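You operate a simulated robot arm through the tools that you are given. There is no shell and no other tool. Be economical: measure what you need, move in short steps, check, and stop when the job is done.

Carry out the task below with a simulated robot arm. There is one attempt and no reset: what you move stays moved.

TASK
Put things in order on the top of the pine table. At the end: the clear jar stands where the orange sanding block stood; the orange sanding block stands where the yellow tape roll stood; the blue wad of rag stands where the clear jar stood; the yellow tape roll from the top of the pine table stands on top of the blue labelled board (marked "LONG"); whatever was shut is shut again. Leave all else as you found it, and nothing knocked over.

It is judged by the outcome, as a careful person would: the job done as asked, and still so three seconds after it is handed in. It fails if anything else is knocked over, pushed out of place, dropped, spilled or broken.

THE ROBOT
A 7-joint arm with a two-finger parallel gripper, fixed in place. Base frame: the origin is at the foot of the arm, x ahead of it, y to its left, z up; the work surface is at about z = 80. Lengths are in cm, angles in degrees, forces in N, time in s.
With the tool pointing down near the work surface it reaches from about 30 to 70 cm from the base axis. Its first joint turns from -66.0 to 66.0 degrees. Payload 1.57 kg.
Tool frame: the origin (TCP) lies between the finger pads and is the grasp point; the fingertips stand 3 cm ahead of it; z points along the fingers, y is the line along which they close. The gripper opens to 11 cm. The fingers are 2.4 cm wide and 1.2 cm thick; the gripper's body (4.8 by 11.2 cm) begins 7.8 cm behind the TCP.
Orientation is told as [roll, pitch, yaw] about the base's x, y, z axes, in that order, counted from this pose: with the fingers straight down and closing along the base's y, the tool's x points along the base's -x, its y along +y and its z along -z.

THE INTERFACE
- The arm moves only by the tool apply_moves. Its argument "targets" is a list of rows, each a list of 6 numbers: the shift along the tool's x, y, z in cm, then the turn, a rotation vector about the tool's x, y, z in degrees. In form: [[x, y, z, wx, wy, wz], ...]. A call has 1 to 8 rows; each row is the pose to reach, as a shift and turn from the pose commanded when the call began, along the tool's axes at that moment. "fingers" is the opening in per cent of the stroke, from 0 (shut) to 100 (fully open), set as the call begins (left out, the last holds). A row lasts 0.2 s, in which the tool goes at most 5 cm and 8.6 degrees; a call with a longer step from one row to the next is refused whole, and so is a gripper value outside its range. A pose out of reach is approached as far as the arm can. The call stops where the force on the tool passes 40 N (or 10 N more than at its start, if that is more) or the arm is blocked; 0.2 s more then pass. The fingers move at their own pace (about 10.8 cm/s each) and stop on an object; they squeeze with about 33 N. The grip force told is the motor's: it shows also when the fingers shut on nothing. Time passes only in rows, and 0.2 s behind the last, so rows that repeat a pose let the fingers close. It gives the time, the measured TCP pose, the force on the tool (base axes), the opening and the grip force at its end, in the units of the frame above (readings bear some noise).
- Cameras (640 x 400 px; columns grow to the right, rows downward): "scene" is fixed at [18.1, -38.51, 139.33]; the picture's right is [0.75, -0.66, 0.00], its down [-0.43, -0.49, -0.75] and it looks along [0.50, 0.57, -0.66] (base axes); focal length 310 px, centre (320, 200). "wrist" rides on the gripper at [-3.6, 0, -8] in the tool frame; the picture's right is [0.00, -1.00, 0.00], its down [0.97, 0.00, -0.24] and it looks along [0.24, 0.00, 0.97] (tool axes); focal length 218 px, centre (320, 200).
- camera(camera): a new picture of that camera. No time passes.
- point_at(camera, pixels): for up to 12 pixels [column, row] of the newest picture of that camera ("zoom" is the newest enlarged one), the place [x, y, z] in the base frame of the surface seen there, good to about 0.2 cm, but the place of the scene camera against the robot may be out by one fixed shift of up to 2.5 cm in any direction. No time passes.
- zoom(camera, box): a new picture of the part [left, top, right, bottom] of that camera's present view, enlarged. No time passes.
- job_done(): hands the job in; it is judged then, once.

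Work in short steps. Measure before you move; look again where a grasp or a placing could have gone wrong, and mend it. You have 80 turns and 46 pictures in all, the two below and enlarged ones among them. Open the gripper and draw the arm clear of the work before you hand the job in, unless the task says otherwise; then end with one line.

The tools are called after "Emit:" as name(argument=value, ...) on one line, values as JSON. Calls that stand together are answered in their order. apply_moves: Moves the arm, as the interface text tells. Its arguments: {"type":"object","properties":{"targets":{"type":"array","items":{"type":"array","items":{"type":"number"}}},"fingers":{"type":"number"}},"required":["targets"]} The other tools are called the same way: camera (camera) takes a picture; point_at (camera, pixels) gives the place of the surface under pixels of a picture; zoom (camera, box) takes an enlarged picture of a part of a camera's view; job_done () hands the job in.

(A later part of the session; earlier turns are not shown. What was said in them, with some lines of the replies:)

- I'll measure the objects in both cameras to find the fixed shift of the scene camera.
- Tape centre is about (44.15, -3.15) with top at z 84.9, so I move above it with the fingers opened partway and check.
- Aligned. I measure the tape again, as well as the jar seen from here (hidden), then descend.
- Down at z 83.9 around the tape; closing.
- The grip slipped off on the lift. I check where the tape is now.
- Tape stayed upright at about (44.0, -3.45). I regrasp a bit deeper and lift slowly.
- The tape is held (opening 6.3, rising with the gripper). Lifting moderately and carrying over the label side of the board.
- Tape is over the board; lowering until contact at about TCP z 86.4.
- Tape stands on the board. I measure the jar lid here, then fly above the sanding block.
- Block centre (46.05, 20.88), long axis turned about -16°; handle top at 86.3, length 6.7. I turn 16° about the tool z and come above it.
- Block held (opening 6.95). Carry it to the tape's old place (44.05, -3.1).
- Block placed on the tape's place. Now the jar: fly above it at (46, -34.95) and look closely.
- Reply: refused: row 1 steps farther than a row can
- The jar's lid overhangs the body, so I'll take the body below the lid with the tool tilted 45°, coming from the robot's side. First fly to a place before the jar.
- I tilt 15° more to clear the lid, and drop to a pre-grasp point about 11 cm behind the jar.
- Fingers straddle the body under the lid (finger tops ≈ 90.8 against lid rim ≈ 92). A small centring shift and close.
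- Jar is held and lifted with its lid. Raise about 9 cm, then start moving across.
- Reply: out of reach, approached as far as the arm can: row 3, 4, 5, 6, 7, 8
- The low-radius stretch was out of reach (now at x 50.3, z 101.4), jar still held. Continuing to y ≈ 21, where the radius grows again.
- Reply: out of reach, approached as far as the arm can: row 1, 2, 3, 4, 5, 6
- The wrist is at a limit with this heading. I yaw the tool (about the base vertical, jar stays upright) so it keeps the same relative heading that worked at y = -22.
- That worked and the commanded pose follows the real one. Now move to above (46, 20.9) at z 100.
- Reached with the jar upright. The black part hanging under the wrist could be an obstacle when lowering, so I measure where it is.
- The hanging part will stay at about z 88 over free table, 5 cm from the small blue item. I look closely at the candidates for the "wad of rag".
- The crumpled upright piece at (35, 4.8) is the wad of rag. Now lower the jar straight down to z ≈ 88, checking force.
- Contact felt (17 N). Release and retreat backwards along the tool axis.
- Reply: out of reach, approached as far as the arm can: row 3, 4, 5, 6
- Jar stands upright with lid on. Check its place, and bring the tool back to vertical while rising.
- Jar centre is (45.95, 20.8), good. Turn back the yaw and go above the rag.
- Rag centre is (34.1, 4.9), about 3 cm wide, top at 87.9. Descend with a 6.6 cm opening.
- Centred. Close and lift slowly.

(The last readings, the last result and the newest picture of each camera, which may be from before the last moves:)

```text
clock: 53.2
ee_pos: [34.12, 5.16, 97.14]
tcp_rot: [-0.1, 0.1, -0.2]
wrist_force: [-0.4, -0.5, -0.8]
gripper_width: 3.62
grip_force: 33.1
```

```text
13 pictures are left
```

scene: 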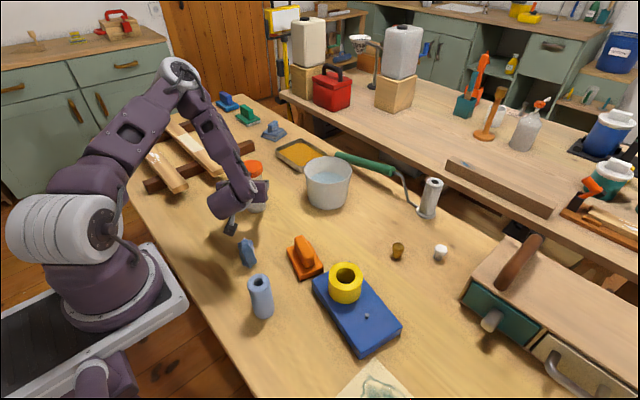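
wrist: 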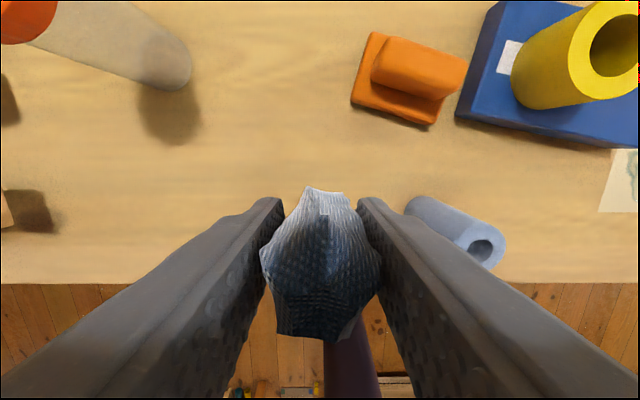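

Rag is held. Carry to the jar's old place (46, -35) in two calls.

Emit:
apply_moves(targets=[[-0.6, -2, 0, 0, 0, 0], [-1.7, -5.7, 0, 0, 0, 0], [-2.8, -9.5, 0, 0, 0, 0], [-4, -13.3, 0, 0, 0, 0], [-5.1, -17.1, 0, 0, 0, 0], [-6.2, -21, 0, 0, 0, 0], [-7.4, -24.9, 0, 0, 0, 0], [-8.3, -28, 0, 0, 0, 0]])

Emit:
apply_moves(targets=[[-1, -3.5, 0, 0, 0, 0], [-2.1, -7, 0, 0, 0, 0], [-3, -10.3, 0, 0, 0, 0], [-3.6, -12.1, 0, 0, 0, 0], [-3.6, -12.1, 3, 0, 0, 0], [-3.6, -12.1, 6.5, 0, 0, 0], [-3.6, -12.1, 9.5, 0, 0, 0], [-3.6, -12.1, 10.5, 0, 0, 0]])

Emit:
camera(camera="wrist")

Emit:
zoom(camera="scene", box=[320, 230, 520, 400])

```text
clock: 55.0
ee_pos: [42.32, -23.05, 97.1]
tcp_rot: [0.0, 0.0, -0.1]
wrist_force: [0.3, -0.7, 0.1]
gripper_width: 3.61
grip_force: 33.3
```

```text
clock: 56.8
ee_pos: [45.95, -34.96, 86.62]
tcp_rot: [0.0, 0.0, -0.1]
wrist_force: [0.2, -0.1, 0.8]
gripper_width: 3.57
grip_force: 33.4
```

```text
12 pictures are left
```

wrist: 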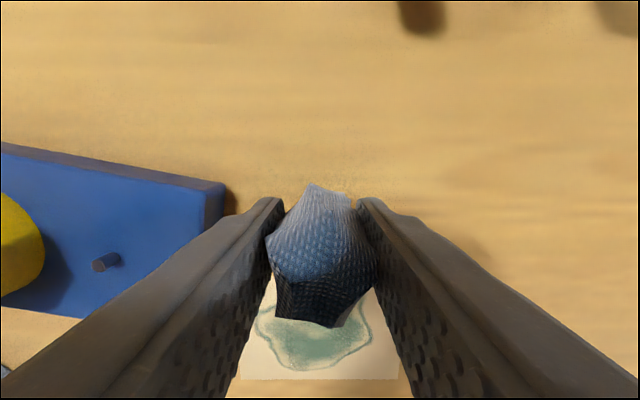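

```text
2.35 times, centred on (420, 315) of scene
```

zoom: 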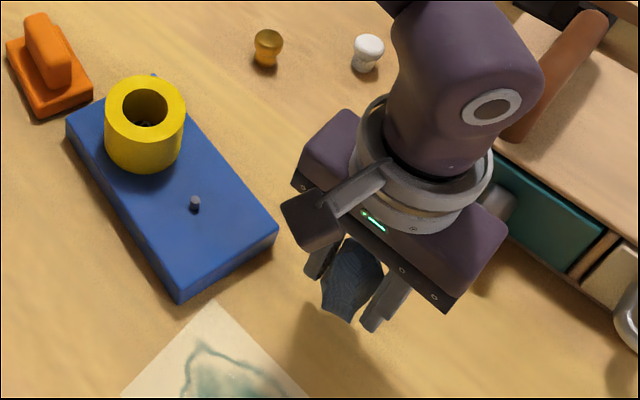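

Rag upright in the grip; lower gently to contact near z 84.1.

Emit:
apply_moves(targets=[[0, 0, 0.9, 0, 0, 0], [0, 0, 1.7, 0, 0, 0], [0, 0, 2.1, 0, 0, 0], [0, 0, 2.3, 0, 0, 0], [0, 0, 2.45, 0, 0, 0]])

Emit:
camera(camera="wrist")

```text
clock: 58.2
ee_pos: [46.11, -35.01, 84.36]
tcp_rot: [-0.1, -0.1, 0.0]
wrist_force: [-2.6, 3.2, 12.4]
gripper_width: 3.54
grip_force: 33.2
stopped in row 5: the force on the tool passed its limit (the readings are from after the stop); the commanded pose is now the measured one
```

```text
10 pictures are left
```

wrist: 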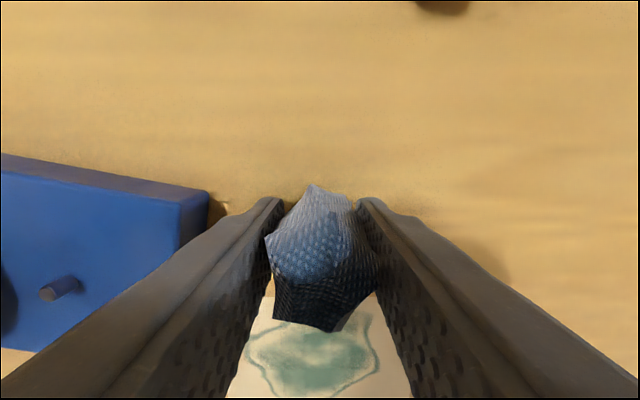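

Emit:
zoom(camera="scene", box=[380, 300, 500, 400])

```text
4.00 times, centred on (440, 350) of scene
```

zoom: 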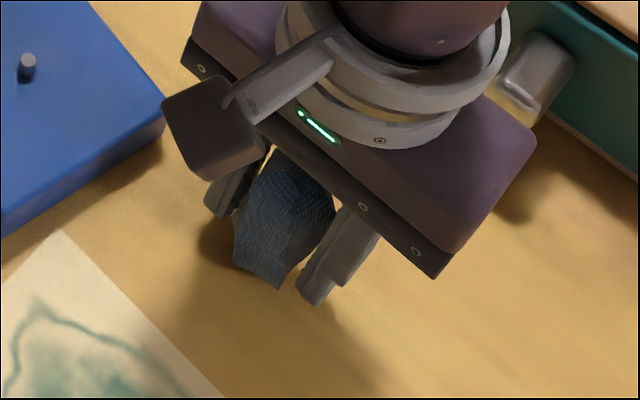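

It rests on the table, roughly upright. I open just a little first, so the fingers cage it while it settles.

Emit:
apply_moves(targets=[[0, 0, 0, 0, 0, 0], [0, 0, 0, 0, 0, 0], [0, 0, 0, 0, 0, 0], [0, 0, 0, 0, 0, 0]], fingers=38)

Emit:
camera(camera="wrist")

```text
clock: 59.2
ee_pos: [46.14, -35.07, 84.34]
tcp_rot: [-0.1, -0.2, 0.1]
wrist_force: [0.0, 0.3, 0.5]
gripper_width: 4.18
grip_force: 0.0
```

```text
8 pictures are left
```

wrist: 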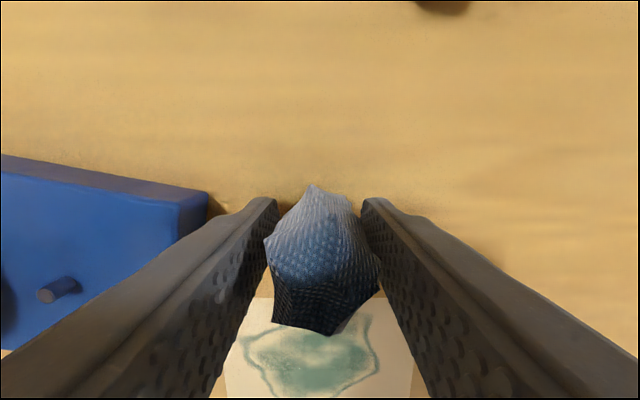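

Rag stands by itself between the fingers. Open wider, then rise.

Emit:
apply_moves(targets=[[0, 0, 0, 0, 0, 0], [0, 0, 0, 0, 0, 0]], fingers=62)

Emit:
apply_moves(targets=[[0, 0, -1, 0, 0, 0], [0, 0, -4, 0, 0, 0], [0, 0, -8, 0, 0, 0], [0, 0, -12, 0, 0, 0], [0, 0, -16, 0, 0, 0], [0, 0, -20, 0, 0, 0], [0, 0, -20, 0, 0, 0]])

Emit:
camera(camera="wrist")

```text
clock: 59.8
ee_pos: [46.16, -34.98, 84.29]
tcp_rot: [-0.3, -0.2, 0.1]
wrist_force: [0.5, -0.4, 0.4]
gripper_width: 6.83
grip_force: 0.0
```

```text
clock: 61.4
ee_pos: [45.94, -35.06, 104.27]
tcp_rot: [-0.2, -0.1, 0.0]
wrist_force: [-0.1, -0.1, -0.2]
gripper_width: 6.82
grip_force: 0.0
```

```text
7 pictures are left
```

wrist: 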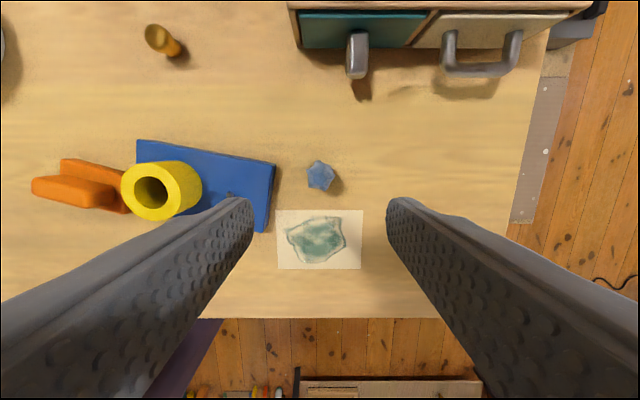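

Rag stands. Check its place, draw the arm back toward the start, and take a last scene picture.

Emit:
point_at(camera="wrist", pixels=[[320, 176], [310, 172], [332, 172], [320, 163], [320, 188]])

Emit:
apply_moves(targets=[[1, 4.6, -0.5, 0, 0, 0], [2, 9.2, -1, 0, 0, 0], [3, 13.8, -1.5, 0, 0, 0], [4, 18.4, -2, 0, 0, 0], [5, 23, -2.5, 0, 0, 0], [6, 27.6, -3, 0, 0, 0], [7, 32, -3, 0, 0, 0], [7, 32, -3, 0, 0, 0]], fingers=100)

Emit:
camera(camera="scene")

Emit:
camera(camera="wrist")

```text
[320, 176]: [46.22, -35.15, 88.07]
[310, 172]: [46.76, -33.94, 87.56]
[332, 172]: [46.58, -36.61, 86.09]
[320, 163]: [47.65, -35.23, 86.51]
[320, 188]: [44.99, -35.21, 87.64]
```

```text
clock: 63.2
ee_pos: [39.06, -2.95, 107.24]
tcp_rot: [-0.2, -0.3, 0.0]
wrist_force: [-0.5, -0.5, 0.7]
gripper_width: 10.99
grip_force: 0.1
```

```text
6 pictures are left
```

scene: 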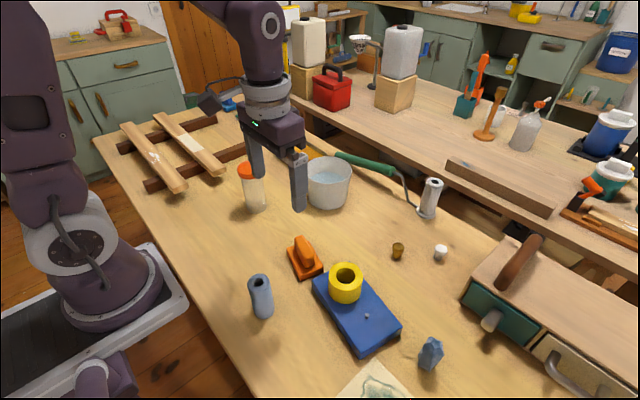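

```text
5 pictures are left
```

wrist: 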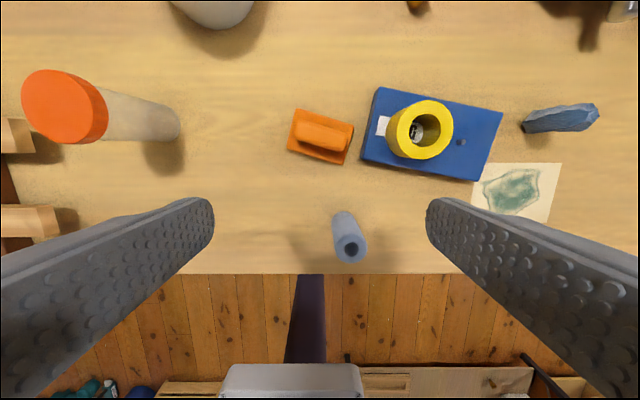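

Everything is in place, upright, and the arm is clear with the gripper open; handing in.

Emit:
job_done()

```text
The job is handed in.
```

The job is done and handed in: the clear jar, the orange sanding block and the blue wad of rag each stand in their new places, and the yellow tape roll stands on the "LONG" board. The tape slipped from the grip once at the first lift but stayed upright, nothing was knocked over, and nothing was opened, so the jar lid and drawers are still shut.
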